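You operate a simulated robot arm through the tools that you are given. There is no shell and no other tool.

You are at the controls of a simulated two-armed robot. One attempt, no reset.

TASK
Lock the blue fence fully in and push the yellow block against it.
Fine: the red fence knob frees and locks it; the block lies on the fence's outer side.

It is judged by the outcome, as a careful person would: the job done as asked, and still so three seconds after it is handed in. It fails if anything else is knocked over, pushed out of place, dropped, spilled or broken.

THE ROBOT
Two 7-joint arms with fingered hands on one trunk that stands fixed in place. Base frame: the origin is at the foot of the trunk, x ahead of it, y to its left, z up; the work surface is at about z = 880. Units: mm, rad, N and s.
The left shoulder is at [70, 145, 1137], the right one opposite. With the tool pointing down near the work surface each hand reaches from about 420 to 800 mm from the base axis, measured 20 degrees to its own side. Payload 3.5 kg a hand.
The tool frame of a hand sits at the grasp point between the pads (the TCP): z along the fingers, y along the line on which they close. The tips reach 25 mm beyond it. The gripper opens to 88 mm; its body begins 29 mm behind the TCP. The gripper is a hand of 4 fingers: y runs from the thumb to the fingers, the wrist lies at [-13, -97, -162] in the tool frame, and closing takes about 1.5 s.
Orientation is that of the tool frame in the base frame, as [roll, pitch, yaw] about the fixed x, y, z axes, in that order (R = Rz(yaw) Ry(pitch) Rx(roll)). With the fingers straight down and the wrist toward the robot, the tool's x, y and z point along [0, 1, 0], [1, 0, 0] and [0, 0, -1] of the base frame.

THE INTERFACE
- The arms move only by the tool step_arm. It takes "left_moves", "right_moves" or both (then of equal length, played together; a hand with none holds still); each is a list of rows, each an object of numbers (a shift or turn left out is 0, a gripper value left out holds the last): "x", "y", "z": the shift along the base's x, y, z in cm; "rx", "ry", "rz": the turn, a rotation vector about the base's x, y, z in rad. In form: [{"x": .., "y": .., "z": .., "rx": .., "ry": .., "rz": ..}, ...]. A call has 1 to 20 rows; each row shifts and turns the commanded pose from where the row before left it. "left_grip" and "right_grip" are, for a hand that has rows, the gripper command, from -1 (fully open) to 1 (shut), values between in proportion, set as the call begins (left out, the last holds). A row lasts 0.2 s, in which the tool goes at most 50 mm and 0.15 rad; a call with a longer step from one row to the next is refused whole, and so is a gripper value outside its range. A pose out of reach is approached as far as the arm can. The call stops where the force on the tool passes 90 N (or 10 N more than at its start, if that is more) or the arm is blocked; 0.2 s more then pass. The fingers move at their own pace (about 45 mm/s each) and stop on an object; they squeeze with about 28 N. The grip force told is the motor's: it shows also when the fingers shut on nothing. Time passes only in rows, and 0.2 s behind the last, so rows that do not move let the fingers close. The reply holds the time, the measured pose of the TCP, the force on the tool along the base axes, the opening and the grip force, in the units named above and with some noise, with the torque about the TCP (base axes, N m) and any sound that the robot's microphone picked up.
- Cameras (640 x 400 px; columns grow to the right, rows downward): "scene" is now at [146, 26.7, 1464.9]; the picture's right is [0.26, -0.96, 0.00], its down [-0.47, -0.13, -0.87] and it looks along [0.84, 0.23, -0.49] (base axes); focal length 234 px, centre (320, 200). "left" rides on the left gripper at [-64, -83, -98] in its tool frame; the picture's right is [-0.62, -0.37, 0.69], its down [0.71, -0.63, 0.30] and it looks along [0.32, 0.68, 0.65] (tool axes); focal length 265 px, centre (320, 200). "right" rides on the right gripper at [64, -83, -98] in its tool frame; the picture's right is [-0.62, 0.37, -0.69], its down [-0.71, -0.63, 0.30] and it looks along [-0.32, 0.68, 0.65] (tool axes); focal length 265 px, centre (320, 200).
- capture(camera): a new picture of that camera. The clock stands still meanwhile.
- lift_body(by): slides the trunk up (or, below 0, down) by that many mm; the arms and the scene camera ride with it, the base frame stays. It gives what a move gives, with no picture.
- curl_fingers(index, middle, ring, thumb_bend, thumb_turn, hand): sets how far each is bent, from 0 (flat) to 1 (curled in); at 0.3 the hand is open as for a grip, at 0.7 the pads meet at the TCP. One left out holds its place. A second passes; each finger stops where it meets its share of the squeeze, and holds until it gets a number again. A gripper value or a shape takes the hand back. It gives what a move gives, with no picture; readings hold the bend of each and the force on the fingers (four entries, about 0 where the hand has none), thumb and palm. thumb_turn goes from beside the hand (0) to across from the fingers (1), as for a grip.
- preshape(shape, hand): the hand has 4 fingers and takes this shape, open, in about a second: jaw (thumb against the fingers, like two jaws); tri (thumb and two fingers); tip (a fingertip pinch); poke (one finger out to press); point (the index stretched); flat (the hand flat); cup (the hand cupped); fist (a fist). The gripper value then closes the fingers along that shape, each until it touches; the sizes above hold for jaw. It gives what a move gives, with no picture.
- pan_tilt(pan, tilt): turns the head with the scene camera to pan (to the left, within 1.501 rad either way) and tilt (down, from -0.506 to 1.204), counted from straight ahead of the robot. It gives what a move gives.
- locate(camera, pixels): for up to 12 pixels [column, row] of the newest picture of that camera ("zoom" is the newest enlarged one), the place [x, y, z] in the base frame of the surface seen there, good to about 2 mm, but the place of the scene camera against the robot may be out by one fixed shift of up to 12 mm in any direction. The clock stands still meanwhile.
- enlarge(camera, box): a new picture of the part [left, top, right, bottom] of that camera's present view, enlarged. The clock stands still meanwhile.
- hand_in(): hands the job in; it is judged then, once.

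Open the grippers and draw the arms clear of the work before you hand the job in, unless the task says otherwise.

The tools are called after "Emit:" by a JSON object that holds its "name" and its "arguments". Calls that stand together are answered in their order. step_arm: Moves the arms, as the interface text tells. Its arguments: {"type":"object","properties":{"left_moves":{"type":"array"},"left_grip":{"type":"number"},"right_moves":{"type":"array"},"right_grip":{"type":"number"}},"required":[]} The other tools are called the same way: lift_body (by) moves the trunk up or down; preshape (shape, hand) gives the hand a shape; curl_fingers (index, middle, ring, thumb_bend, thumb_turn, hand) moves the fingers one by one; pan_tilt (pan, tilt) turns the head that bears the scene camera; capture (camera) takes a picture; locate (camera, pixels) gives the place of the surface under pixels of a picture; enlarge (camera, box) takes an enlarged picture of a part of a camera's view; hand_in () hands the job in.

At the start:

```text
clock: 0.0
left_position: [505.3, 266.5, 1305.1]
left_tool_rot: [-3.141, -0.001, 1.57]
left_ft_force: [-0.3, 0.6, -0.1]
left_wrist_torque: [-0.01, 0.0, -0.02]
left_finger_gap: 87.8
left_finger_force: 0.0
left_shape: jaw
left_bend: [0.3, 0.3, 0.3, 0.3, 0.98]
left_finger forces: [0.0, 0.0, 0.0, 0.0, 0.0, 0.0]
right_position: [455.1, -100.0, 1231.6]
right_tool_rot: [-3.142, 0.001, 1.571]
right_ft_force: [-0.5, 0.2, 0.0]
right_wrist_torque: [-0.02, -0.02, 0.01]
right_finger_gap: 87.8
right_finger_force: 0.1
right_shape: jaw
right_bend: [0.3, 0.3, 0.3, 0.3, 0.98]
right_finger forces: [0.0, 0.1, 0.1, 0.0, 0.0, 0.1]
trunk travel left (down, up): [-700.0, 140.0]
head pan, tilt (commanded): [0.267, 0.508]
```

scene: 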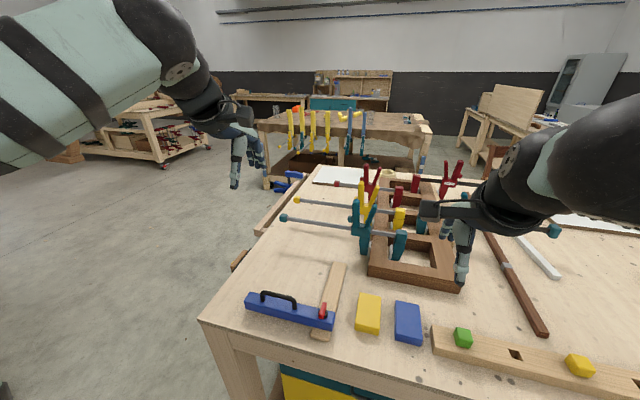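
right: 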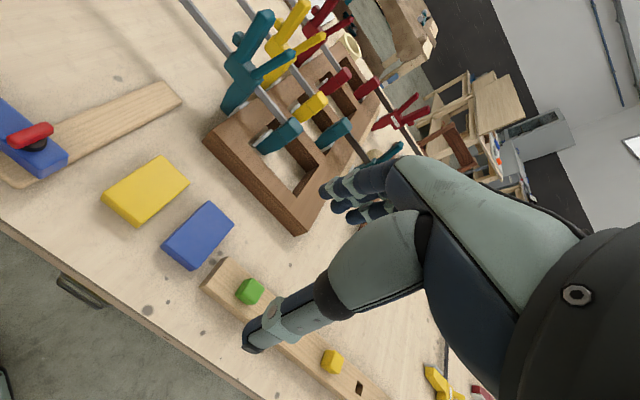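
left: 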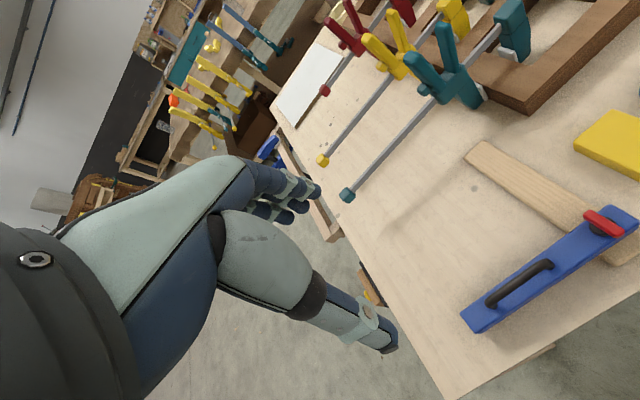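

The scene shows the blue fence around (290,312) with a black handle (278,298) and a red knob (323,312) over a wooden strip, and a yellow block at (368,313). I'll enlarge the area to understand the mechanism.

Emit:
{"name": "enlarge", "arguments": {"camera": "scene", "box": [220, 240, 440, 378]}}

Emit:
{"name": "enlarge", "arguments": {"camera": "left", "box": [440, 120, 640, 345]}}

```text
2.90 times, centred on (330, 309) of scene
```

zoom: 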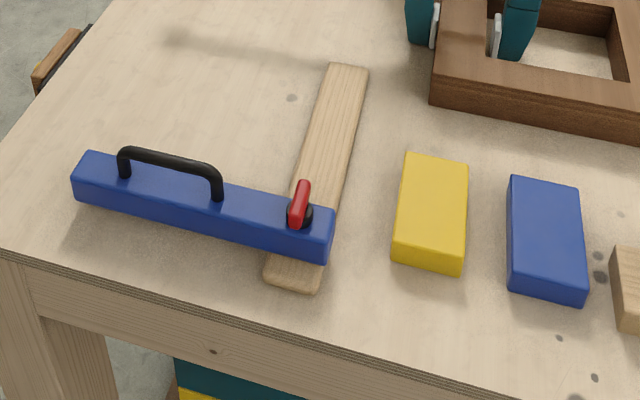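

```text
1.78 times, centred on (540, 232) of left
```

zoom: 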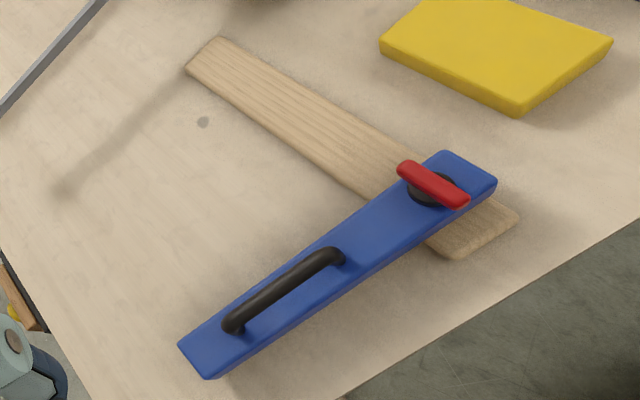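

I'll take scene positions for the fence's corners, the handle, the knob, the rail ends and the yellow block, to build a map of the mechanism.

Emit:
{"name": "enlarge", "arguments": {"camera": "scene", "box": [220, 240, 440, 378]}}

Emit:
{"name": "locate", "arguments": {"camera": "zoom", "pixels": [[90, 155], [78, 188], [330, 213], [322, 250], [303, 185], [295, 222], [125, 153], [218, 172], [335, 67], [364, 70], [270, 275], [315, 288]]}}

Emit:
{"name": "locate", "arguments": {"camera": "zoom", "pixels": [[407, 157], [466, 166], [395, 230], [462, 244], [400, 262], [460, 272], [515, 180], [577, 190], [512, 265], [585, 275], [300, 120], [230, 225]]}}

```text
2.90 times, centred on (330, 309) of scene
```

zoom: 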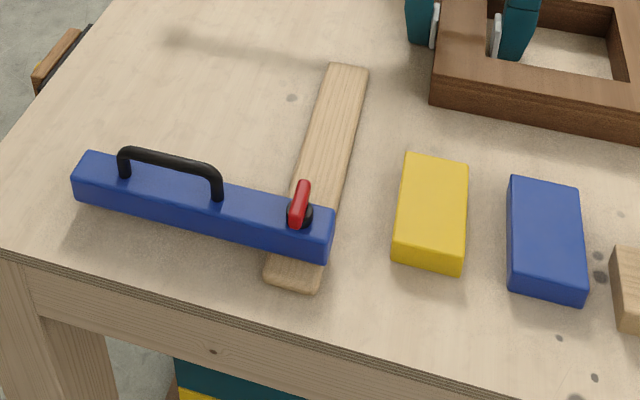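

```text
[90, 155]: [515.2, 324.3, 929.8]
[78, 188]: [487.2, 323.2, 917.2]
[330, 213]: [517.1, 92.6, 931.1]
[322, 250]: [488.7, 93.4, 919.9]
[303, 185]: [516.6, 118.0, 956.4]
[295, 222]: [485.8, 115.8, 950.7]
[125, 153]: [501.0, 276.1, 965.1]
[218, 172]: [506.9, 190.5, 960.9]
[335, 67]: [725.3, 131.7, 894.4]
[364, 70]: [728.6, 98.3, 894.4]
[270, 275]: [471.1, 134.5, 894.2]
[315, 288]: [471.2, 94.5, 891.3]
```

```text
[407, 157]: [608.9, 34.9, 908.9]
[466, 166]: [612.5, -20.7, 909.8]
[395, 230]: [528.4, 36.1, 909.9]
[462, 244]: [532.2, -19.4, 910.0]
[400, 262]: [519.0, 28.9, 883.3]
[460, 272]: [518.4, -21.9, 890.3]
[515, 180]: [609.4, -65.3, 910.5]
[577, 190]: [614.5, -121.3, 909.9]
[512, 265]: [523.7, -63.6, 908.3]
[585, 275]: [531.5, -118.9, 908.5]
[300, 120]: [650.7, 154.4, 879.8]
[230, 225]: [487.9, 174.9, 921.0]
```

The fence bar lies along y (92–324) at x≈502, above a rail running along x from 470 to 730. I'll turn the head to centre it and look closer for stops, marks and the knob's state.

Emit:
{"name": "pan_tilt", "arguments": {"pan": 0.3, "tilt": 0.9}}

Emit:
{"name": "capture", "arguments": {"camera": "scene"}}

```text
clock: 0.9
left_position: [506.1, 266.3, 1305.0]
left_tool_rot: [-3.14, 0.0, 1.571]
left_ft_force: [0.2, -0.9, 0.5]
left_wrist_torque: [0.01, 0.0, -0.02]
left_finger_gap: 87.7
left_finger_force: 0.0
left_shape: jaw
left_bend: [0.3, 0.3, 0.3, 0.3, 0.98]
left_finger forces: [0.0, 0.0, 0.0, 0.0, 0.1, 0.1]
right_position: [455.0, -99.8, 1230.1]
right_tool_rot: [3.138, -0.001, 1.569]
right_ft_force: [0.7, 0.8, -0.3]
right_wrist_torque: [0.0, -0.01, 0.01]
right_finger_gap: 87.3
right_finger_force: 0.1
right_shape: jaw
right_bend: [0.3, 0.3, 0.3, 0.3, 0.98]
right_finger forces: [0.1, 0.0, 0.0, 0.0, 0.0, 0.0]
trunk travel left (down, up): [-700.0, 140.0]
head pan, tilt (commanded): [0.3, 0.901]
```

```text
taken
```

scene: 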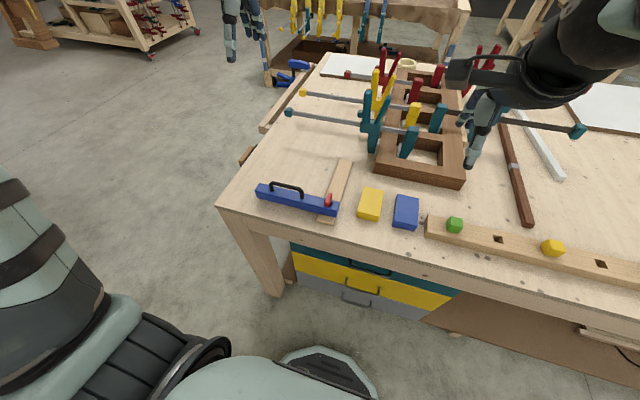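

The fence is now at (297,200) with the rail going up to (345,165). I enlarge tightly on the fence and knob.

Emit:
{"name": "enlarge", "arguments": {"camera": "scene", "box": [245, 155, 345, 218]}}

Emit:
{"name": "enlarge", "arguments": {"camera": "scene", "box": [305, 185, 355, 228]}}

Emit:
{"name": "enlarge", "arguments": {"camera": "left", "box": [540, 180, 640, 280]}}

```text
6.35 times, centred on (295, 186) of scene
```

zoom: 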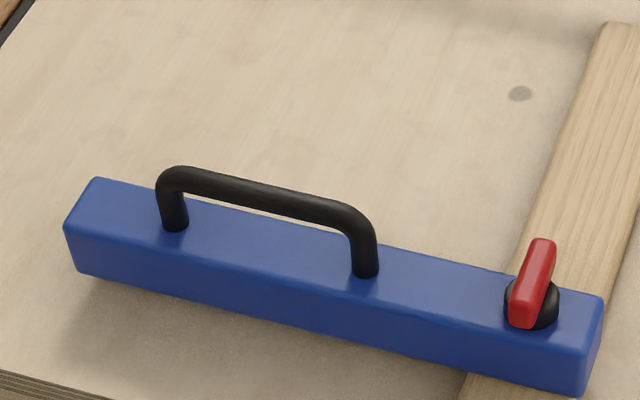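

```text
9.30 times, centred on (330, 206) of scene
```

zoom: 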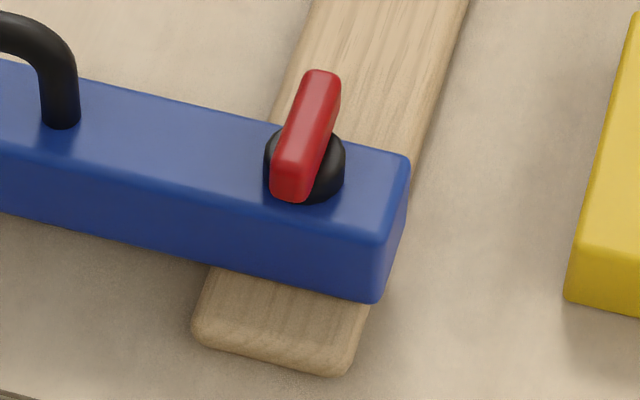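

```text
4.00 times, centred on (590, 230) of left
```

zoom: 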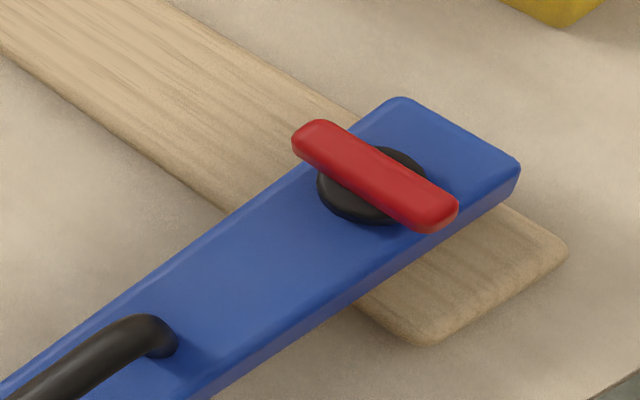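

The knob bar lies parallel to the rail, and the bar hovers above the table. The scene camera may be offset, so I measure the same features with the left hand's camera for a more trustworthy map.

Emit:
{"name": "enlarge", "arguments": {"camera": "left", "box": [440, 120, 640, 345]}}

Emit:
{"name": "locate", "arguments": {"camera": "zoom", "pixels": [[446, 152], [494, 182], [182, 345], [208, 374], [402, 166], [464, 202], [433, 184], [330, 258], [235, 325], [220, 42], [515, 218], [190, 68]]}}

Emit:
{"name": "capture", "arguments": {"camera": "left"}}

Emit:
{"name": "capture", "arguments": {"camera": "right"}}

Emit:
{"name": "locate", "arguments": {"camera": "right", "pixels": [[8, 143], [50, 127], [30, 134], [66, 157], [103, 198], [163, 157], [186, 184], [130, 212], [135, 226], [180, 88], [183, 102]]}}

```text
1.78 times, centred on (540, 232) of left
```

zoom: 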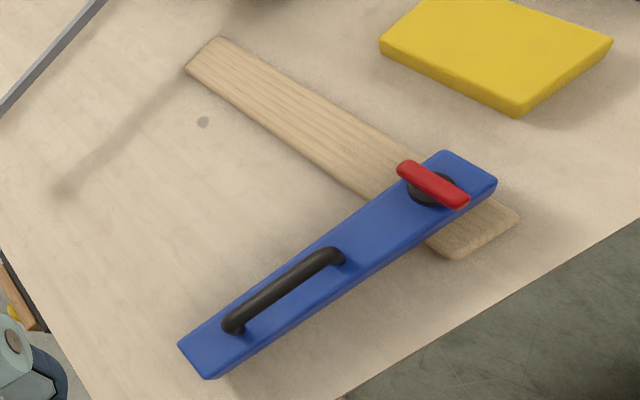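

```text
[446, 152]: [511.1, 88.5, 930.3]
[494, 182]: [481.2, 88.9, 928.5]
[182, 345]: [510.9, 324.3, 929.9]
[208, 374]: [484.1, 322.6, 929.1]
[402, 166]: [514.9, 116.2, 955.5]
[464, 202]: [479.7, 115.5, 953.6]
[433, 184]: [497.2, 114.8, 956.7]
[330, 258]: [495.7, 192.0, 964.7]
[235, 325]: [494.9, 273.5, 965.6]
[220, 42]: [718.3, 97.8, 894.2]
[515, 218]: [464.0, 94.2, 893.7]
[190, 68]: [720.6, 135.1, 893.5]
```

```text
taken
```

left: 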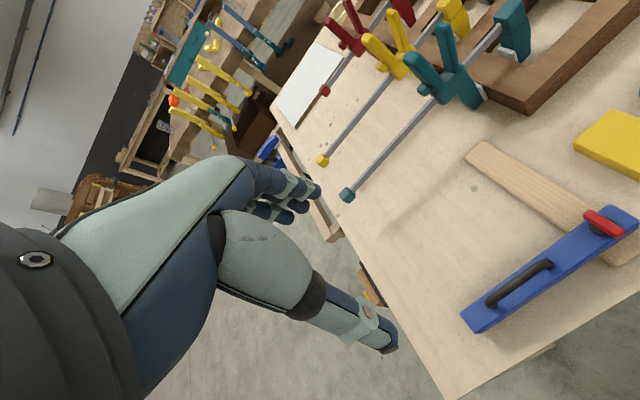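

```text
taken
```

right: 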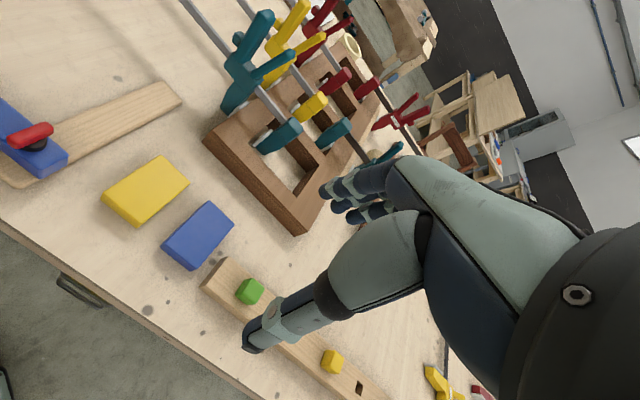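

```text
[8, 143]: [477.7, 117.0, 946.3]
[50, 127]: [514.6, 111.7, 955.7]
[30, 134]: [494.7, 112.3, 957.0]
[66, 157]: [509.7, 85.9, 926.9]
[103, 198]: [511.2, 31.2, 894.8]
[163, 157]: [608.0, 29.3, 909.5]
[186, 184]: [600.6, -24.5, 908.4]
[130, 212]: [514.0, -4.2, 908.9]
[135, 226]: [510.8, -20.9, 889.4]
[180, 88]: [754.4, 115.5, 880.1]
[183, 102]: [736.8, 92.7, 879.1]
```

Left-hand camera puts the fence at x 481–511, y 88–324, the knob pivot at about (497,115,956) and the handle along y 192–273 at x≈495, top z≈965. I bring the left hand above the handle to feel which way the fence can travel.

Emit:
{"name": "step_arm", "arguments": {"left_moves": [{"x": -0.5, "y": -1.7, "z": -4}, {"x": -0.5, "y": -1.7, "z": -4}, {"z": -4}, {"z": -4}, {"z": -4}, {"z": -4}, {"z": -4}]}}

Emit:
{"name": "capture", "arguments": {"camera": "left"}}

Emit:
{"name": "enlarge", "arguments": {"camera": "scene", "box": [220, 130, 380, 240]}}

```text
clock: 2.5
left_position: [495.8, 231.9, 1021.6]
left_tool_rot: [3.141, -0.001, 1.57]
left_ft_force: [-1.4, 1.0, 0.5]
left_wrist_torque: [-0.01, -0.01, 0.02]
left_finger_gap: 87.8
left_finger_force: 0.1
left_shape: jaw
left_bend: [0.3, 0.3, 0.3, 0.3, 0.98]
left_finger forces: [0.1, 0.0, 0.0, 0.0, 0.1, 0.0]
right_position: [456.4, -99.0, 1229.4]
right_tool_rot: [3.141, -0.001, 1.569]
right_ft_force: [1.2, -0.5, -0.1]
right_wrist_torque: [0.0, -0.01, 0.0]
right_finger_gap: 87.7
right_finger_force: 0.0
right_shape: jaw
right_bend: [0.3, 0.3, 0.3, 0.3, 0.98]
right_finger forces: [0.0, 0.0, 0.0, 0.0, 0.0, 0.1]
trunk travel left (down, up): [-700.0, 140.0]
head pan, tilt (commanded): [0.3, 0.901]
```

```text
taken
```

left: 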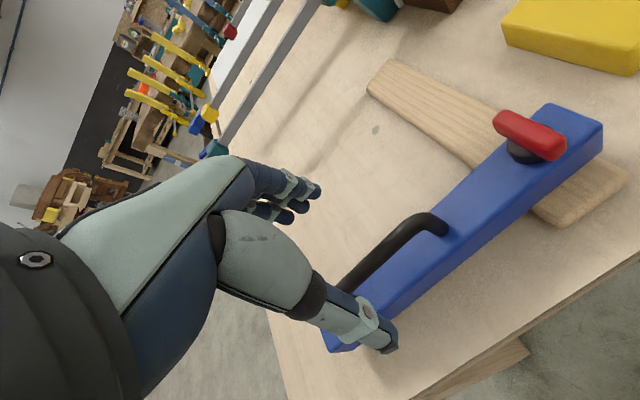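

```text
3.64 times, centred on (300, 185) of scene
```

zoom: 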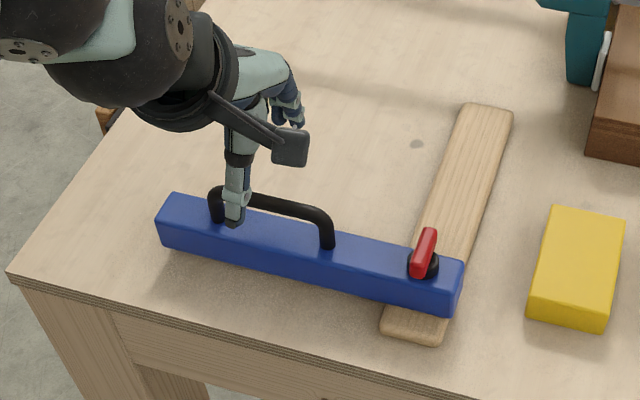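

The hand hovers above the handle. I re-measure the handle and knob at this closer range from the left camera before descending.

Emit:
{"name": "locate", "arguments": {"camera": "left", "pixels": [[430, 218], [385, 256], [350, 285], [497, 118], [563, 150], [530, 130], [552, 105], [602, 130], [388, 62], [368, 92], [626, 178], [560, 222]]}}

```text
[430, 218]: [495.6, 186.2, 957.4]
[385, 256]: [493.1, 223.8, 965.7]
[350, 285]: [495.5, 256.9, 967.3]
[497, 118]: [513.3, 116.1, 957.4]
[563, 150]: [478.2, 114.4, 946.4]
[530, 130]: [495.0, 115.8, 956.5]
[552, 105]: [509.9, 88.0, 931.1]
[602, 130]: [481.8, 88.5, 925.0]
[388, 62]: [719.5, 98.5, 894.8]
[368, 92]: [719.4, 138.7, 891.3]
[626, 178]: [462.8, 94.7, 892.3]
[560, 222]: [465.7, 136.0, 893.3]
```

The handle is centred at x≈495, z top≈966. I descend so the TCP sits on the handle bar, then close gently around it.

Emit:
{"name": "step_arm", "arguments": {"left_moves": [{"z": -2}, {"z": -2}, {"z": -1.7}]}}

Emit:
{"name": "step_arm", "arguments": {"left_moves": [{}, {}, {}, {}, {}, {}, {}, {}], "left_grip": 1}}

Emit:
{"name": "enlarge", "arguments": {"camera": "scene", "box": [220, 130, 380, 240]}}

```text
clock: 3.3
left_position: [495.4, 231.1, 967.4]
left_tool_rot: [-3.141, -0.001, 1.571]
left_ft_force: [0.4, 0.0, -0.5]
left_wrist_torque: [0.01, 0.02, -0.01]
left_finger_gap: 87.7
left_finger_force: 0.2
left_shape: jaw
left_bend: [0.3, 0.3, 0.3, 0.3, 0.98]
left_finger forces: [0.0, 0.0, 0.0, 0.0, 0.0, 0.0]
right_position: [455.6, -100.0, 1231.5]
right_tool_rot: [3.141, 0.0, 1.568]
right_ft_force: [-0.1, -0.1, -1.0]
right_wrist_torque: [0.0, -0.03, 0.04]
right_finger_gap: 87.6
right_finger_force: 0.1
right_shape: jaw
right_bend: [0.3, 0.3, 0.3, 0.3, 0.98]
right_finger forces: [0.1, 0.0, 0.0, 0.0, 0.1, 0.0]
trunk travel left (down, up): [-700.0, 140.0]
head pan, tilt (commanded): [0.3, 0.901]
```

```text
clock: 5.1
left_position: [494.9, 231.3, 965.1]
left_tool_rot: [-3.138, 0.0, 1.57]
left_ft_force: [-2.1, -2.3, -11.2]
left_wrist_torque: [-0.05, 0.03, -0.05]
left_finger_gap: 0.0
left_finger_force: 27.8
left_shape: jaw
left_bend: [0.71, 0.7, 0.7, 0.72, 1.0]
left_finger forces: [3.9, 5.6, 3.1, 0.1, 27.2, 0.1]
right_position: [456.0, -100.0, 1230.7]
right_tool_rot: [3.14, 0.0, 1.57]
right_ft_force: [0.9, 0.4, -0.3]
right_wrist_torque: [0.03, 0.01, 0.03]
right_finger_gap: 87.5
right_finger_force: 0.0
right_shape: jaw
right_bend: [0.3, 0.3, 0.3, 0.3, 0.98]
right_finger forces: [0.0, 0.1, 0.0, 0.0, 0.0, 0.1]
trunk travel left (down, up): [-700.0, 140.0]
head pan, tilt (commanded): [0.3, 0.901]
```

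```text
3.64 times, centred on (300, 185) of scene
```

zoom: 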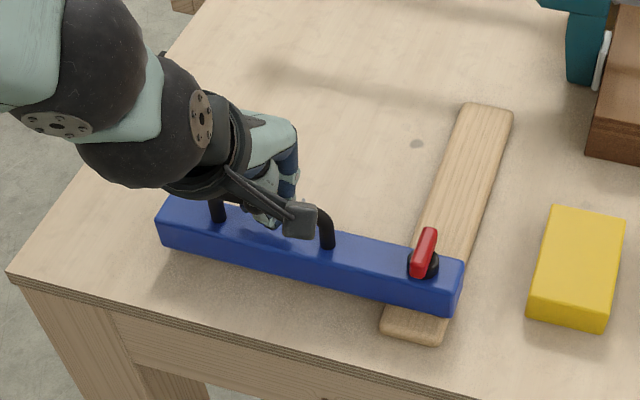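

The fingers have closed around the handle (small finger forces, handle captured). Now I test a slight pull toward the robot (−x), reading the force.

Emit:
{"name": "step_arm", "arguments": {"left_moves": [{"x": -0.3}, {"x": -0.3}, {}]}}

```text
clock: 5.9
left_position: [492.0, 231.5, 965.8]
left_tool_rot: [-3.14, -0.001, 1.571]
left_ft_force: [8.7, -3.0, -13.7]
left_wrist_torque: [-0.09, -0.04, -0.1]
left_finger_gap: 0.1
left_finger_force: 28.0
left_shape: jaw
left_bend: [0.71, 0.7, 0.7, 0.72, 1.0]
left_finger forces: [6.6, 7.2, 4.3, 0.0, 23.4, 0.0]
right_position: [459.6, -99.8, 1230.0]
right_tool_rot: [-3.138, -0.001, 1.57]
right_ft_force: [-0.2, 0.4, -0.2]
right_wrist_torque: [0.0, -0.01, -0.02]
right_finger_gap: 87.5
right_finger_force: 0.0
right_shape: jaw
right_bend: [0.3, 0.3, 0.3, 0.3, 0.98]
right_finger forces: [0.0, 0.0, 0.0, 0.1, 0.1, 0.1]
trunk travel left (down, up): [-700.0, 140.0]
head pan, tilt (commanded): [0.3, 0.901]
```

The TCP moved 3 mm of 6 with 9 N resistance. I pull a little further and then look at whether the fence itself shifted.

Emit:
{"name": "step_arm", "arguments": {"left_moves": [{"x": -0.4}, {"x": -0.4}, {}]}}

Emit:
{"name": "enlarge", "arguments": {"camera": "scene", "box": [220, 130, 380, 240]}}

Emit:
{"name": "locate", "arguments": {"camera": "zoom", "pixels": [[464, 262], [452, 308], [430, 231], [416, 275], [325, 210], [475, 105], [390, 330], [438, 342]]}}

```text
clock: 6.7
left_position: [487.8, 232.5, 965.5]
left_tool_rot: [-3.141, -0.001, 1.572]
left_ft_force: [25.9, -3.6, -10.3]
left_wrist_torque: [-0.05, -0.17, -0.21]
left_finger_gap: 0.0
left_finger_force: 28.2
left_shape: jaw
left_bend: [0.71, 0.7, 0.65, 0.72, 1.0]
left_finger forces: [15.2, 10.6, 4.5, 0.0, 19.1, 0.0]
right_position: [461.8, -100.1, 1228.4]
right_tool_rot: [-3.135, -0.001, 1.569]
right_ft_force: [0.0, 0.9, 0.6]
right_wrist_torque: [-0.02, 0.02, 0.0]
right_finger_gap: 87.6
right_finger_force: 0.0
right_shape: jaw
right_bend: [0.3, 0.3, 0.3, 0.3, 0.98]
right_finger forces: [0.1, 0.0, 0.0, 0.0, 0.0, 0.0]
trunk travel left (down, up): [-700.0, 140.0]
head pan, tilt (commanded): [0.3, 0.901]
```

```text
3.64 times, centred on (300, 185) of scene
```

zoom: 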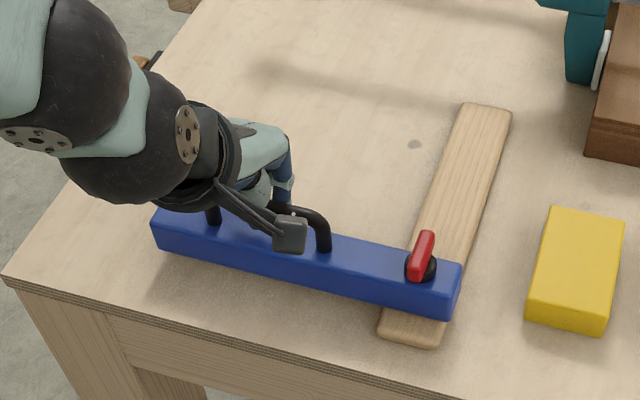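

```text
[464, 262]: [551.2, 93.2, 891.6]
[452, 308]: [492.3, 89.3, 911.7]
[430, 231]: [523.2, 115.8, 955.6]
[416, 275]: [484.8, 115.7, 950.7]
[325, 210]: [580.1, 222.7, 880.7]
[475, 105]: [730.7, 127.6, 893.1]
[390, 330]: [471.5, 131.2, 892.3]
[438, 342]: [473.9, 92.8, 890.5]
```

Relative to the rail the fence didn't move under ~26 N toward the robot. I relax and test the opposite direction (+x).

Emit:
{"name": "step_arm", "arguments": {"left_moves": [{"x": 0.5}, {"x": 0.5}, {"x": 0.4}, {}]}}

Emit:
{"name": "step_arm", "arguments": {"left_moves": [{"x": 0.4}, {"x": 0.4}, {}]}}

Emit:
{"name": "enlarge", "arguments": {"camera": "scene", "box": [220, 130, 380, 240]}}

```text
clock: 7.7
left_position: [493.4, 231.7, 965.5]
left_tool_rot: [-3.133, 0.0, 1.572]
left_ft_force: [-6.5, -3.9, -16.1]
left_wrist_torque: [-0.16, 0.11, -0.09]
left_finger_gap: 0.0
left_finger_force: 28.8
left_shape: jaw
left_bend: [0.72, 0.7, 0.7, 0.72, 1.0]
left_finger forces: [4.8, 8.4, 3.6, 0.0, 31.9, 0.1]
right_position: [455.7, -100.2, 1232.5]
right_tool_rot: [3.141, -0.001, 1.57]
right_ft_force: [-0.5, 0.5, -0.1]
right_wrist_torque: [-0.02, 0.02, -0.01]
right_finger_gap: 87.6
right_finger_force: 0.0
right_shape: jaw
right_bend: [0.3, 0.3, 0.3, 0.3, 0.98]
right_finger forces: [0.0, 0.1, 0.0, 0.0, 0.0, 0.0]
trunk travel left (down, up): [-700.0, 140.0]
head pan, tilt (commanded): [0.3, 0.901]
```

```text
clock: 8.5
left_position: [497.2, 232.0, 966.0]
left_tool_rot: [-3.132, 0.0, 1.572]
left_ft_force: [-21.3, -4.1, -17.1]
left_wrist_torque: [-0.12, 0.15, -0.05]
left_finger_gap: 0.0
left_finger_force: 27.8
left_shape: jaw
left_bend: [0.72, 0.7, 0.7, 0.73, 1.0]
left_finger forces: [1.0, 8.2, 3.5, 0.0, 37.0, 0.1]
right_position: [452.2, -98.5, 1233.0]
right_tool_rot: [3.139, 0.0, 1.572]
right_ft_force: [-0.3, -0.8, 0.2]
right_wrist_torque: [0.03, 0.01, 0.02]
right_finger_gap: 87.5
right_finger_force: 0.0
right_shape: jaw
right_bend: [0.3, 0.3, 0.3, 0.3, 0.98]
right_finger forces: [0.0, 0.0, 0.0, 0.0, 0.1, 0.0]
trunk travel left (down, up): [-700.0, 140.0]
head pan, tilt (commanded): [0.3, 0.901]
```

```text
3.64 times, centred on (300, 185) of scene
```

zoom: 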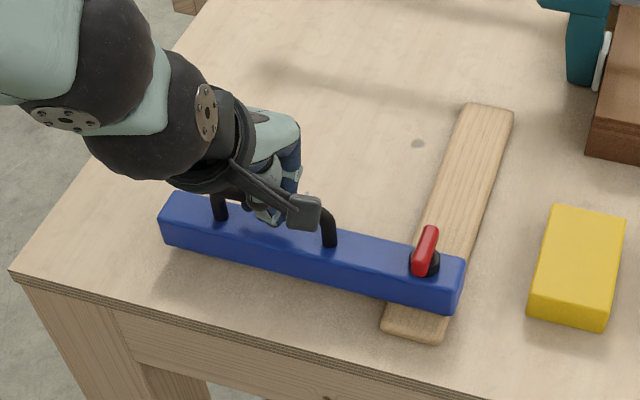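

The fence holds in both directions, so with the knob parallel to the rail it is locked. I relax, open the left hand and rise, then turn the hand so it can pinch the knob bar.

Emit:
{"name": "step_arm", "arguments": {"left_moves": [{"x": -0.5}, {"x": -0.3}, {}]}}

Emit:
{"name": "step_arm", "arguments": {"left_moves": [{}, {}, {}, {}, {}, {}, {}, {}, {}, {"z": 3}, {"z": 4}, {"z": 4}], "left_grip": -1}}

Emit:
{"name": "enlarge", "arguments": {"camera": "scene", "box": [220, 130, 380, 240]}}

```text
clock: 9.3
left_position: [496.5, 231.3, 965.4]
left_tool_rot: [-3.139, 0.002, 1.569]
left_ft_force: [-8.1, -3.0, -21.2]
left_wrist_torque: [-0.11, 0.11, -0.11]
left_finger_gap: 0.0
left_finger_force: 27.7
left_shape: jaw
left_bend: [0.72, 0.7, 0.7, 0.73, 1.0]
left_finger forces: [2.5, 9.5, 5.0, 0.0, 31.3, 0.0]
right_position: [455.9, -99.1, 1230.4]
right_tool_rot: [3.141, 0.0, 1.569]
right_ft_force: [-1.5, 0.2, -0.9]
right_wrist_torque: [0.01, -0.01, -0.03]
right_finger_gap: 87.9
right_finger_force: 0.1
right_shape: jaw
right_bend: [0.3, 0.3, 0.3, 0.3, 0.98]
right_finger forces: [0.1, 0.0, 0.0, 0.0, 0.0, 0.1]
trunk travel left (down, up): [-700.0, 140.0]
head pan, tilt (commanded): [0.3, 0.901]
```

```text
clock: 11.9
left_position: [496.5, 233.0, 1075.4]
left_tool_rot: [3.138, 0.001, 1.57]
left_ft_force: [-0.4, -0.6, 0.1]
left_wrist_torque: [0.01, 0.0, 0.01]
left_finger_gap: 87.5
left_finger_force: 0.1
left_shape: jaw
left_bend: [0.3, 0.3, 0.3, 0.3, 0.98]
left_finger forces: [0.1, 0.1, 0.0, 0.0, 0.0, 0.0]
right_position: [454.5, -99.7, 1233.4]
right_tool_rot: [3.141, 0.002, 1.569]
right_ft_force: [-0.7, 0.4, 0.6]
right_wrist_torque: [-0.04, -0.03, 0.0]
right_finger_gap: 87.2
right_finger_force: 0.1
right_shape: jaw
right_bend: [0.3, 0.3, 0.3, 0.3, 0.98]
right_finger forces: [0.0, 0.0, 0.0, 0.0, 0.0, 0.0]
trunk travel left (down, up): [-700.0, 140.0]
head pan, tilt (commanded): [0.3, 0.901]
```

```text
3.64 times, centred on (300, 185) of scene
```

zoom: 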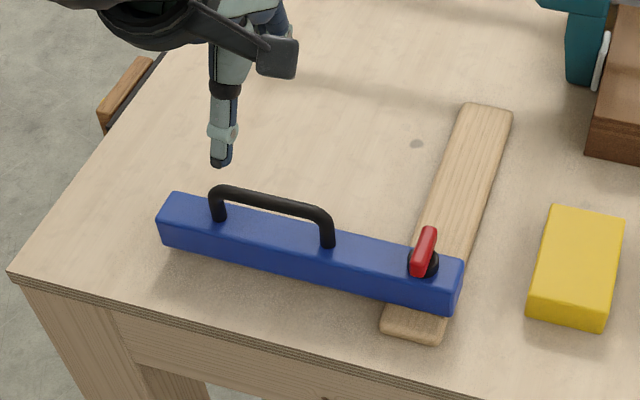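

Fence unchanged and the hand is clear at z≈1075. I turn the left hand −90° about z while moving above the knob at (497,115).

Emit:
{"name": "step_arm", "arguments": {"left_moves": [{"y": -1.07, "rz": -0.1428}, {"y": -1.07, "rz": -0.1428}, {"y": -1.07, "rz": -0.1428}, {"y": -1.07, "rz": -0.1428}, {"y": -1.07, "rz": -0.1428}, {"y": -1.07, "rz": -0.1428}, {"y": -1.07, "rz": -0.1428}, {"y": -1.07, "rz": -0.1428}, {"y": -1.07, "rz": -0.1428}, {"y": -1.07, "rz": -0.1428}, {"y": -1.07, "rz": -0.1428}, {}], "left_grip": -0.3}}

Emit:
{"name": "capture", "arguments": {"camera": "left"}}

Emit:
{"name": "enlarge", "arguments": {"camera": "scene", "box": [220, 130, 380, 240]}}

```text
clock: 14.5
left_position: [495.3, 114.6, 1078.5]
left_tool_rot: [3.14, 0.0, -0.001]
left_ft_force: [-0.5, 0.0, -0.6]
left_wrist_torque: [-0.02, 0.02, 0.04]
left_finger_gap: 57.6
left_finger_force: 0.0
left_shape: jaw
left_bend: [0.28, 0.39, 0.35, 0.61, 1.0]
left_finger forces: [0.0, 0.1, 0.1, 0.0, 0.0, 0.0]
right_position: [454.9, -100.2, 1232.6]
right_tool_rot: [3.141, 0.0, 1.569]
right_ft_force: [0.2, 0.5, 0.1]
right_wrist_torque: [-0.01, -0.03, 0.02]
right_finger_gap: 87.7
right_finger_force: 0.0
right_shape: jaw
right_bend: [0.3, 0.3, 0.3, 0.3, 0.98]
right_finger forces: [0.0, 0.0, 0.0, 0.0, 0.0, 0.1]
trunk travel left (down, up): [-700.0, 140.0]
head pan, tilt (commanded): [0.3, 0.901]
```

```text
taken
```

left: 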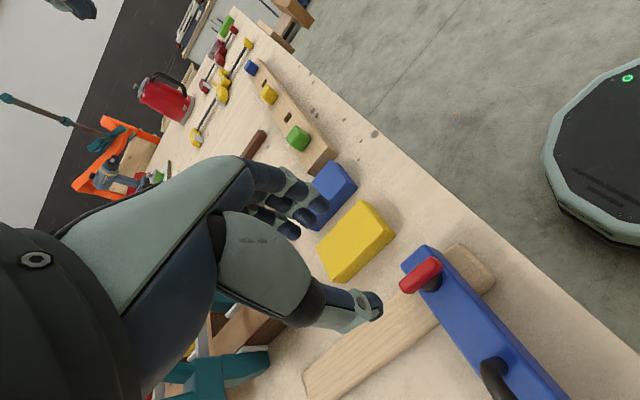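

```text
3.64 times, centred on (300, 185) of scene
```

zoom: 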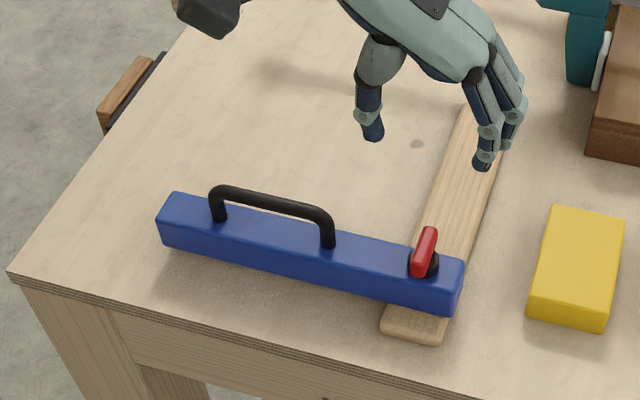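

The hand straddles the knob's line: thumb on the +y side, fingers on the −y side. I descend to just above, stop and look.

Emit:
{"name": "step_arm", "arguments": {"left_moves": [{"x": 0.1, "y": 0.05, "z": -4}, {"z": -3}, {"z": -2}, {"z": -1.5}, {}]}}

Emit:
{"name": "capture", "arguments": {"camera": "left"}}

Emit:
{"name": "enlarge", "arguments": {"camera": "scene", "box": [290, 170, 370, 225]}}

```text
clock: 15.7
left_position: [496.7, 115.5, 973.6]
left_tool_rot: [-3.141, -0.001, -0.001]
left_ft_force: [-0.2, 0.0, 0.0]
left_wrist_torque: [-0.01, -0.01, -0.02]
left_finger_gap: 57.8
left_finger_force: 0.1
left_shape: jaw
left_bend: [0.28, 0.39, 0.35, 0.61, 1.0]
left_finger forces: [0.0, 0.1, 0.0, 0.1, 0.0, 0.0]
right_position: [454.9, -99.2, 1231.9]
right_tool_rot: [3.14, -0.001, 1.568]
right_ft_force: [-0.2, -0.6, -1.0]
right_wrist_torque: [0.03, 0.03, -0.02]
right_finger_gap: 87.6
right_finger_force: 0.1
right_shape: jaw
right_bend: [0.3, 0.3, 0.3, 0.3, 0.98]
right_finger forces: [0.0, 0.0, 0.0, 0.0, 0.0, 0.1]
trunk travel left (down, up): [-700.0, 140.0]
head pan, tilt (commanded): [0.3, 0.901]
```

```text
taken
```

left: 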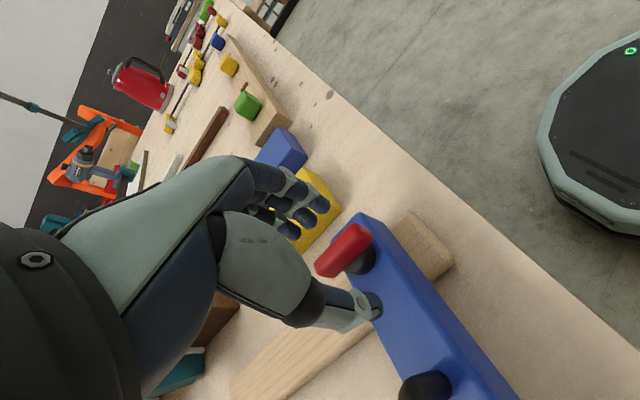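

```text
7.27 times, centred on (330, 198) of scene
```

zoom: 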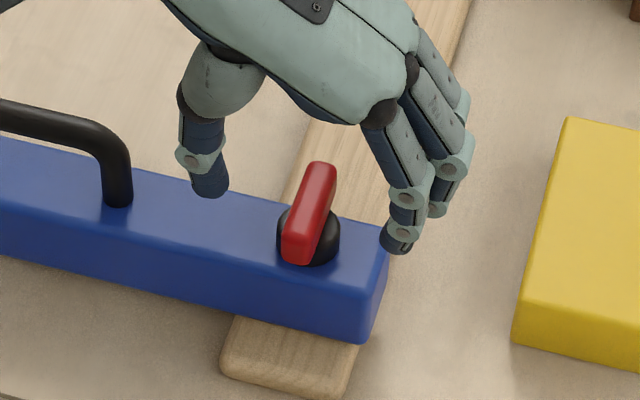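

Thumb and fingers are on either side of the red bar with clearance. I lower another 12 mm and close slowly on the bar.

Emit:
{"name": "step_arm", "arguments": {"left_moves": [{"z": -0.6}, {"z": -0.6}, {}]}}

Emit:
{"name": "step_arm", "arguments": {"left_moves": [{}, {}, {}, {}, {}, {}, {}], "left_grip": 1}}

Emit:
{"name": "enlarge", "arguments": {"camera": "scene", "box": [290, 170, 370, 225]}}

Emit:
{"name": "capture", "arguments": {"camera": "left"}}

```text
clock: 16.5
left_position: [495.8, 115.5, 961.1]
left_tool_rot: [3.141, -0.002, -0.001]
left_ft_force: [-0.1, 0.9, 0.2]
left_wrist_torque: [-0.02, 0.01, 0.01]
left_finger_gap: 57.5
left_finger_force: 0.0
left_shape: jaw
left_bend: [0.28, 0.39, 0.35, 0.61, 1.0]
left_finger forces: [0.0, 0.0, 0.0, 0.1, 0.0, 0.0]
right_position: [455.3, -99.6, 1232.9]
right_tool_rot: [3.14, 0.0, 1.567]
right_ft_force: [0.4, -0.8, -0.5]
right_wrist_torque: [-0.03, 0.02, 0.0]
right_finger_gap: 87.6
right_finger_force: 0.0
right_shape: jaw
right_bend: [0.3, 0.3, 0.3, 0.3, 0.98]
right_finger forces: [0.1, 0.0, 0.0, 0.0, 0.0, 0.0]
trunk travel left (down, up): [-700.0, 140.0]
head pan, tilt (commanded): [0.3, 0.901]
```

```text
clock: 18.1
left_position: [494.4, 115.9, 963.5]
left_tool_rot: [3.14, -0.006, -0.001]
left_ft_force: [3.3, -0.5, 16.7]
left_wrist_torque: [0.09, -0.01, 0.04]
left_finger_gap: 12.4
left_finger_force: 27.8
left_shape: jaw
left_bend: [0.73, 0.62, 0.65, 0.77, 1.0]
left_finger forces: [16.4, 7.7, 3.2, 0.1, 34.9, 0.0]
right_position: [453.7, -101.0, 1232.8]
right_tool_rot: [3.139, 0.0, 1.568]
right_ft_force: [-0.3, -0.9, 1.1]
right_wrist_torque: [-0.01, -0.03, 0.0]
right_finger_gap: 87.2
right_finger_force: 0.0
right_shape: jaw
right_bend: [0.3, 0.3, 0.3, 0.3, 0.98]
right_finger forces: [0.1, 0.0, 0.0, 0.0, 0.0, 0.0]
trunk travel left (down, up): [-700.0, 140.0]
head pan, tilt (commanded): [0.3, 0.901]
```

```text
7.27 times, centred on (330, 198) of scene
```

zoom: 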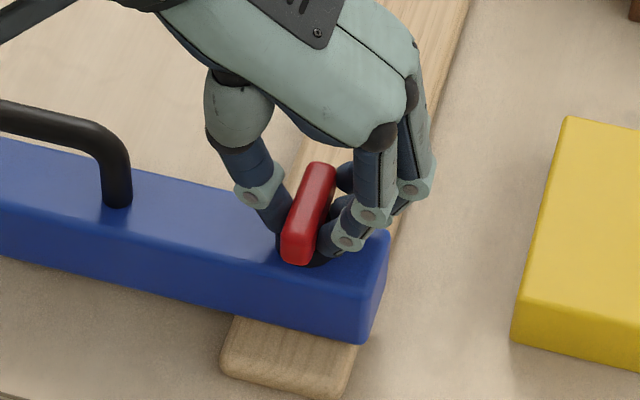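

```text
taken
```

left: 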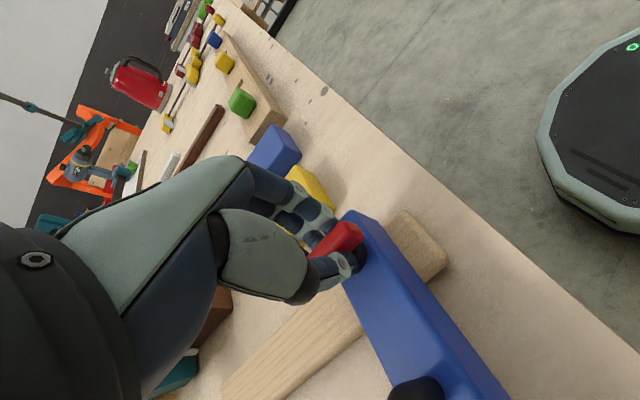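

The fingers hold the red bar (gap 12 mm). I relieve the downward contact by 2 mm and try a small counter-clockwise turn, watching torque and motion.

Emit:
{"name": "step_arm", "arguments": {"left_moves": [{"z": 0.2}, {"rz": 0.1}, {"rz": 0.1}, {"rz": 0.1}, {}]}}

Emit:
{"name": "enlarge", "arguments": {"camera": "scene", "box": [290, 170, 370, 225]}}

```text
clock: 19.3
left_position: [495.4, 114.9, 962.2]
left_tool_rot: [-3.141, 0.0, 0.301]
left_ft_force: [1.8, -1.7, 9.7]
left_wrist_torque: [-0.03, -0.02, 0.0]
left_finger_gap: 12.1
left_finger_force: 27.9
left_shape: jaw
left_bend: [0.73, 0.62, 0.65, 0.76, 1.0]
left_finger forces: [15.7, 7.9, 4.4, 0.1, 29.0, 0.1]
right_position: [453.7, -100.5, 1233.2]
right_tool_rot: [3.14, 0.0, 1.569]
right_ft_force: [0.3, 0.1, -0.3]
right_wrist_torque: [0.0, 0.02, 0.02]
right_finger_gap: 87.4
right_finger_force: 0.0
right_shape: jaw
right_bend: [0.3, 0.3, 0.3, 0.3, 0.98]
right_finger forces: [0.0, 0.0, 0.1, 0.0, 0.0, 0.0]
trunk travel left (down, up): [-700.0, 140.0]
head pan, tilt (commanded): [0.3, 0.901]
```

```text
7.27 times, centred on (330, 198) of scene
```

zoom: 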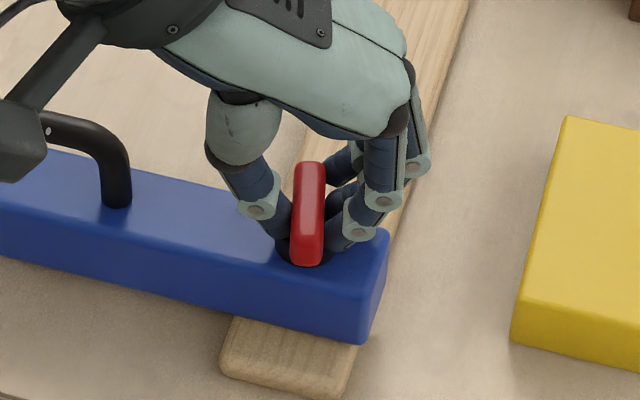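

The knob follows counter-clockwise with almost no torque. I continue turning in steps and watch for the stop.

Emit:
{"name": "step_arm", "arguments": {"left_moves": [{"rz": 0.1}, {"rz": 0.1}, {"rz": 0.1}, {"rz": 0.1}, {"rz": 0.1}, {}]}}

Emit:
{"name": "enlarge", "arguments": {"camera": "scene", "box": [290, 170, 370, 225]}}

```text
clock: 20.7
left_position: [495.7, 113.8, 963.7]
left_tool_rot: [3.14, -0.002, 0.8]
left_ft_force: [3.5, -4.0, 8.8]
left_wrist_torque: [-0.17, -0.1, -0.05]
left_finger_gap: 11.8
left_finger_force: 27.6
left_shape: jaw
left_bend: [0.73, 0.62, 0.65, 0.76, 1.0]
left_finger forces: [19.0, 8.6, 3.8, 0.0, 26.5, 0.0]
right_position: [452.3, -101.3, 1232.0]
right_tool_rot: [3.139, 0.0, 1.568]
right_ft_force: [0.2, -1.2, 0.0]
right_wrist_torque: [0.03, -0.02, 0.02]
right_finger_gap: 87.7
right_finger_force: 0.1
right_shape: jaw
right_bend: [0.3, 0.3, 0.3, 0.3, 0.98]
right_finger forces: [0.1, 0.0, 0.0, 0.0, 0.0, 0.1]
trunk travel left (down, up): [-700.0, 140.0]
head pan, tilt (commanded): [0.3, 0.901]
```

```text
7.27 times, centred on (330, 198) of scene
```

zoom: 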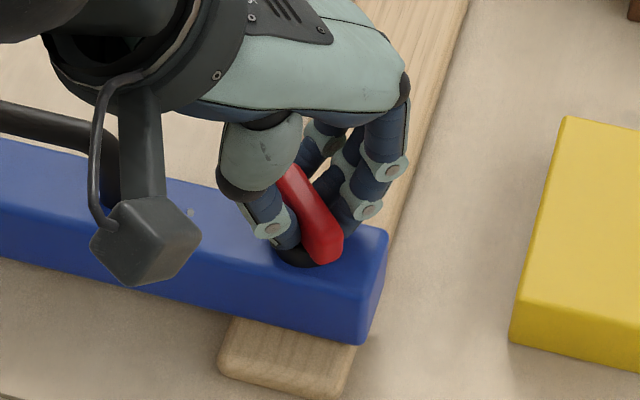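

Turned about 0.8 rad and still free. I continue toward a quarter turn, checking torque.

Emit:
{"name": "step_arm", "arguments": {"left_moves": [{"rz": 0.1}, {"rz": 0.1}, {"rz": 0.1}, {"rz": 0.1}, {}]}}

Emit:
{"name": "step_arm", "arguments": {"left_moves": [{"rz": 0.1}, {"rz": 0.1}, {"rz": 0.1}, {}]}}

Emit:
{"name": "enlarge", "arguments": {"camera": "scene", "box": [290, 170, 370, 225]}}

```text
clock: 21.9
left_position: [496.4, 114.0, 963.2]
left_tool_rot: [3.141, -0.001, 1.202]
left_ft_force: [4.2, -3.3, 7.0]
left_wrist_torque: [-0.16, -0.17, -0.02]
left_finger_gap: 11.6
left_finger_force: 28.2
left_shape: jaw
left_bend: [0.73, 0.62, 0.65, 0.76, 1.0]
left_finger forces: [20.2, 8.3, 3.5, 0.0, 24.5, 0.1]
right_position: [455.6, -100.2, 1231.3]
right_tool_rot: [3.141, -0.001, 1.568]
right_ft_force: [-0.6, -0.6, 0.4]
right_wrist_torque: [0.0, 0.02, 0.03]
right_finger_gap: 87.8
right_finger_force: 0.0
right_shape: jaw
right_bend: [0.3, 0.3, 0.3, 0.3, 0.98]
right_finger forces: [0.0, 0.0, 0.0, 0.1, 0.0, 0.1]
trunk travel left (down, up): [-700.0, 140.0]
head pan, tilt (commanded): [0.3, 0.901]
```

```text
clock: 22.9
left_position: [497.3, 114.4, 963.9]
left_tool_rot: [3.141, -0.001, 1.502]
left_ft_force: [6.6, -4.5, 8.2]
left_wrist_torque: [-0.15, -0.24, -0.03]
left_finger_gap: 11.7
left_finger_force: 28.2
left_shape: jaw
left_bend: [0.73, 0.62, 0.65, 0.76, 1.0]
left_finger forces: [21.3, 8.3, 3.2, 0.0, 23.7, 0.1]
right_position: [455.1, -101.0, 1231.7]
right_tool_rot: [3.14, -0.001, 1.568]
right_ft_force: [0.3, -0.6, -0.5]
right_wrist_torque: [-0.01, 0.0, -0.01]
right_finger_gap: 87.4
right_finger_force: 0.1
right_shape: jaw
right_bend: [0.3, 0.3, 0.3, 0.3, 0.98]
right_finger forces: [0.0, 0.0, 0.0, 0.0, 0.0, 0.0]
trunk travel left (down, up): [-700.0, 140.0]
head pan, tilt (commanded): [0.3, 0.901]
```

```text
7.27 times, centred on (330, 198) of scene
```

zoom: 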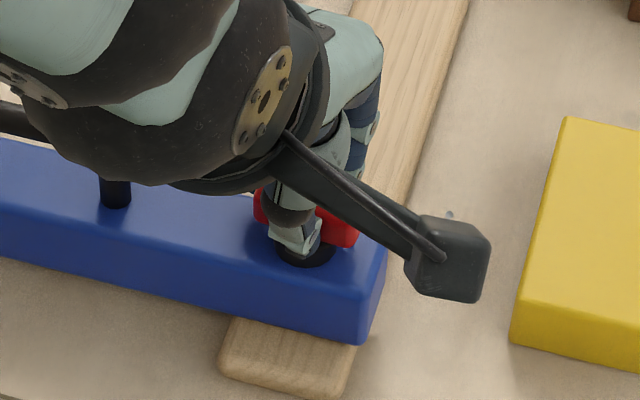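

The knob bar is now across the rail (≈1.5 rad) with no stop felt yet. I go a touch further to find the end, then test the fence.

Emit:
{"name": "step_arm", "arguments": {"left_moves": [{"rz": 0.07}, {"rz": 0.07}, {}]}}

```text
clock: 23.7
left_position: [496.9, 113.8, 961.6]
left_tool_rot: [3.139, -0.003, 1.641]
left_ft_force: [8.4, -6.4, 7.9]
left_wrist_torque: [-0.18, -0.25, -0.22]
left_finger_gap: 11.2
left_finger_force: 28.0
left_shape: jaw
left_bend: [0.73, 0.62, 0.65, 0.76, 1.0]
left_finger forces: [21.0, 9.4, 4.3, 0.0, 22.1, 0.1]
right_position: [456.4, -101.6, 1231.7]
right_tool_rot: [3.141, -0.002, 1.569]
right_ft_force: [-0.3, 0.2, 0.3]
right_wrist_torque: [0.04, -0.01, 0.02]
right_finger_gap: 87.6
right_finger_force: 0.1
right_shape: jaw
right_bend: [0.3, 0.3, 0.3, 0.3, 0.98]
right_finger forces: [0.0, 0.0, 0.1, 0.0, 0.1, 0.0]
trunk travel left (down, up): [-700.0, 140.0]
head pan, tilt (commanded): [0.3, 0.901]
```

Resisting torque has risen to −0.22 N·m, so that's the knob's stop. I back off slightly and test whether the fence now moves, first toward −x.

Emit:
{"name": "step_arm", "arguments": {"left_moves": [{"rz": -0.06}, {"x": -0.3}, {"x": -0.3}, {}]}}

Emit:
{"name": "step_arm", "arguments": {"left_moves": [{"x": -0.3}, {"x": -0.3}, {}]}}

Emit:
{"name": "enlarge", "arguments": {"camera": "scene", "box": [220, 130, 380, 240]}}

```text
clock: 24.7
left_position: [493.1, 115.0, 964.1]
left_tool_rot: [3.136, -0.001, 1.582]
left_ft_force: [14.9, -2.1, 13.0]
left_wrist_torque: [-0.16, -0.61, -0.07]
left_finger_gap: 11.1
left_finger_force: 27.9
left_shape: jaw
left_bend: [0.73, 0.6, 0.64, 0.76, 1.0]
left_finger forces: [27.8, 11.4, 4.5, 0.0, 17.8, 0.1]
right_position: [456.7, -99.3, 1232.2]
right_tool_rot: [-3.141, -0.001, 1.569]
right_ft_force: [0.0, -0.8, 0.9]
right_wrist_torque: [0.0, 0.03, 0.0]
right_finger_gap: 87.7
right_finger_force: 0.1
right_shape: jaw
right_bend: [0.3, 0.3, 0.3, 0.3, 0.98]
right_finger forces: [0.0, 0.0, 0.0, 0.0, 0.0, 0.1]
trunk travel left (down, up): [-700.0, 140.0]
head pan, tilt (commanded): [0.3, 0.901]
```

```text
clock: 25.5
left_position: [489.9, 114.5, 963.9]
left_tool_rot: [3.129, 0.001, 1.583]
left_ft_force: [21.7, 1.7, 16.4]
left_wrist_torque: [-0.06, -1.03, -0.11]
left_finger_gap: 11.9
left_finger_force: 28.7
left_shape: jaw
left_bend: [0.72, 0.58, 0.71, 0.78, 1.0]
left_finger forces: [33.9, 13.7, 4.8, 0.0, 15.1, 0.0]
right_position: [457.8, -98.8, 1230.9]
right_tool_rot: [-3.14, 0.001, 1.568]
right_ft_force: [0.8, -0.7, -0.6]
right_wrist_torque: [-0.01, 0.01, -0.02]
right_finger_gap: 87.7
right_finger_force: 0.0
right_shape: jaw
right_bend: [0.3, 0.3, 0.3, 0.3, 0.98]
right_finger forces: [0.0, 0.0, 0.1, 0.0, 0.0, 0.0]
trunk travel left (down, up): [-700.0, 140.0]
head pan, tilt (commanded): [0.3, 0.901]
```

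```text
3.64 times, centred on (300, 185) of scene
```

zoom: 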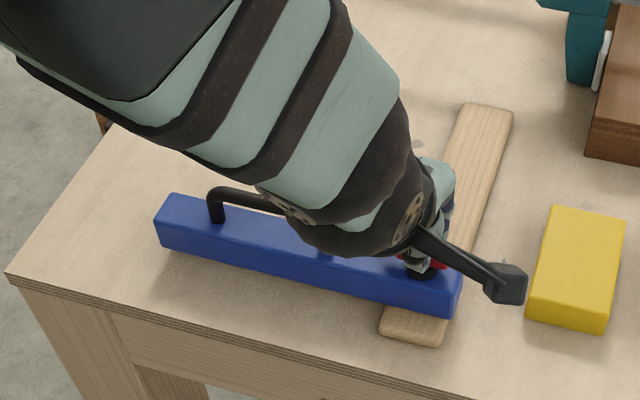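

Under 22 N toward −x the fence still stays put, so that may be its stop. I relax and push gently in +x.

Emit:
{"name": "step_arm", "arguments": {"left_moves": [{"x": 0.5}, {"x": 0.5}, {"x": 0.2}, {}]}}

Emit:
{"name": "step_arm", "arguments": {"left_moves": [{"x": 0.3}, {"x": 0.3}, {}]}}

Emit:
{"name": "step_arm", "arguments": {"left_moves": [{"x": 0.3}, {"x": 0.3}, {}]}}

Emit:
{"name": "enlarge", "arguments": {"camera": "scene", "box": [220, 130, 380, 240]}}

```text
clock: 26.5
left_position: [494.5, 115.4, 963.9]
left_tool_rot: [3.138, 0.001, 1.58]
left_ft_force: [-1.1, 5.0, 19.0]
left_wrist_torque: [-0.06, -0.29, -0.05]
left_finger_gap: 12.4
left_finger_force: 28.3
left_shape: jaw
left_bend: [0.73, 0.6, 0.7, 0.79, 1.0]
left_finger forces: [24.5, 9.6, 7.3, 0.0, 35.4, 0.0]
right_position: [451.2, -98.7, 1233.2]
right_tool_rot: [3.139, -0.001, 1.568]
right_ft_force: [-0.2, -0.5, -0.5]
right_wrist_torque: [0.01, -0.02, -0.03]
right_finger_gap: 87.6
right_finger_force: 0.1
right_shape: jaw
right_bend: [0.3, 0.3, 0.3, 0.3, 0.98]
right_finger forces: [0.1, 0.0, 0.0, 0.0, 0.0, 0.0]
trunk travel left (down, up): [-700.0, 140.0]
head pan, tilt (commanded): [0.3, 0.901]
```

```text
clock: 27.3
left_position: [500.5, 115.5, 964.4]
left_tool_rot: [3.139, -0.001, 1.581]
left_ft_force: [-1.8, 4.4, 15.4]
left_wrist_torque: [-0.05, -0.17, -0.05]
left_finger_gap: 12.2
left_finger_force: 27.7
left_shape: jaw
left_bend: [0.73, 0.6, 0.7, 0.79, 1.0]
left_finger forces: [22.2, 9.2, 7.1, 0.0, 35.9, 0.0]
right_position: [453.9, -99.5, 1233.0]
right_tool_rot: [3.139, -0.001, 1.569]
right_ft_force: [0.8, -0.5, 0.3]
right_wrist_torque: [-0.03, -0.01, 0.03]
right_finger_gap: 87.7
right_finger_force: 0.1
right_shape: jaw
right_bend: [0.3, 0.3, 0.3, 0.3, 0.98]
right_finger forces: [0.0, 0.1, 0.0, 0.1, 0.0, 0.0]
trunk travel left (down, up): [-700.0, 140.0]
head pan, tilt (commanded): [0.3, 0.901]
```

```text
clock: 28.1
left_position: [506.8, 115.1, 964.4]
left_tool_rot: [3.139, 0.001, 1.578]
left_ft_force: [-1.6, 2.6, 14.6]
left_wrist_torque: [-0.06, -0.15, -0.1]
left_finger_gap: 12.4
left_finger_force: 27.6
left_shape: jaw
left_bend: [0.73, 0.6, 0.7, 0.79, 1.0]
left_finger forces: [21.6, 8.8, 6.5, 0.1, 34.8, 0.0]
right_position: [452.3, -100.1, 1232.4]
right_tool_rot: [3.138, -0.001, 1.571]
right_ft_force: [-0.7, 0.8, 0.2]
right_wrist_torque: [-0.01, 0.0, 0.0]
right_finger_gap: 87.7
right_finger_force: 0.1
right_shape: jaw
right_bend: [0.3, 0.3, 0.3, 0.3, 0.98]
right_finger forces: [0.1, 0.0, 0.0, 0.0, 0.0, 0.0]
trunk travel left (down, up): [-700.0, 140.0]
head pan, tilt (commanded): [0.3, 0.901]
```

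```text
3.64 times, centred on (300, 185) of scene
```

zoom: 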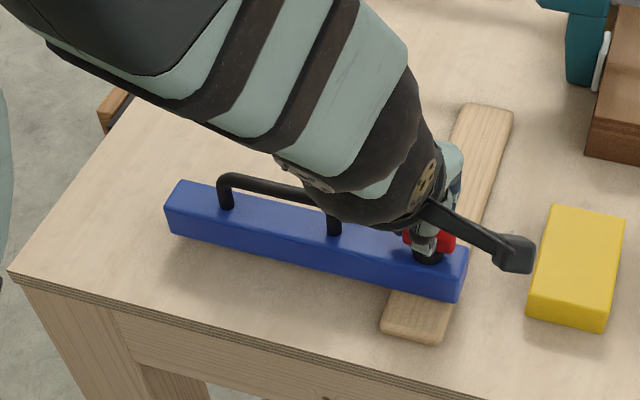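

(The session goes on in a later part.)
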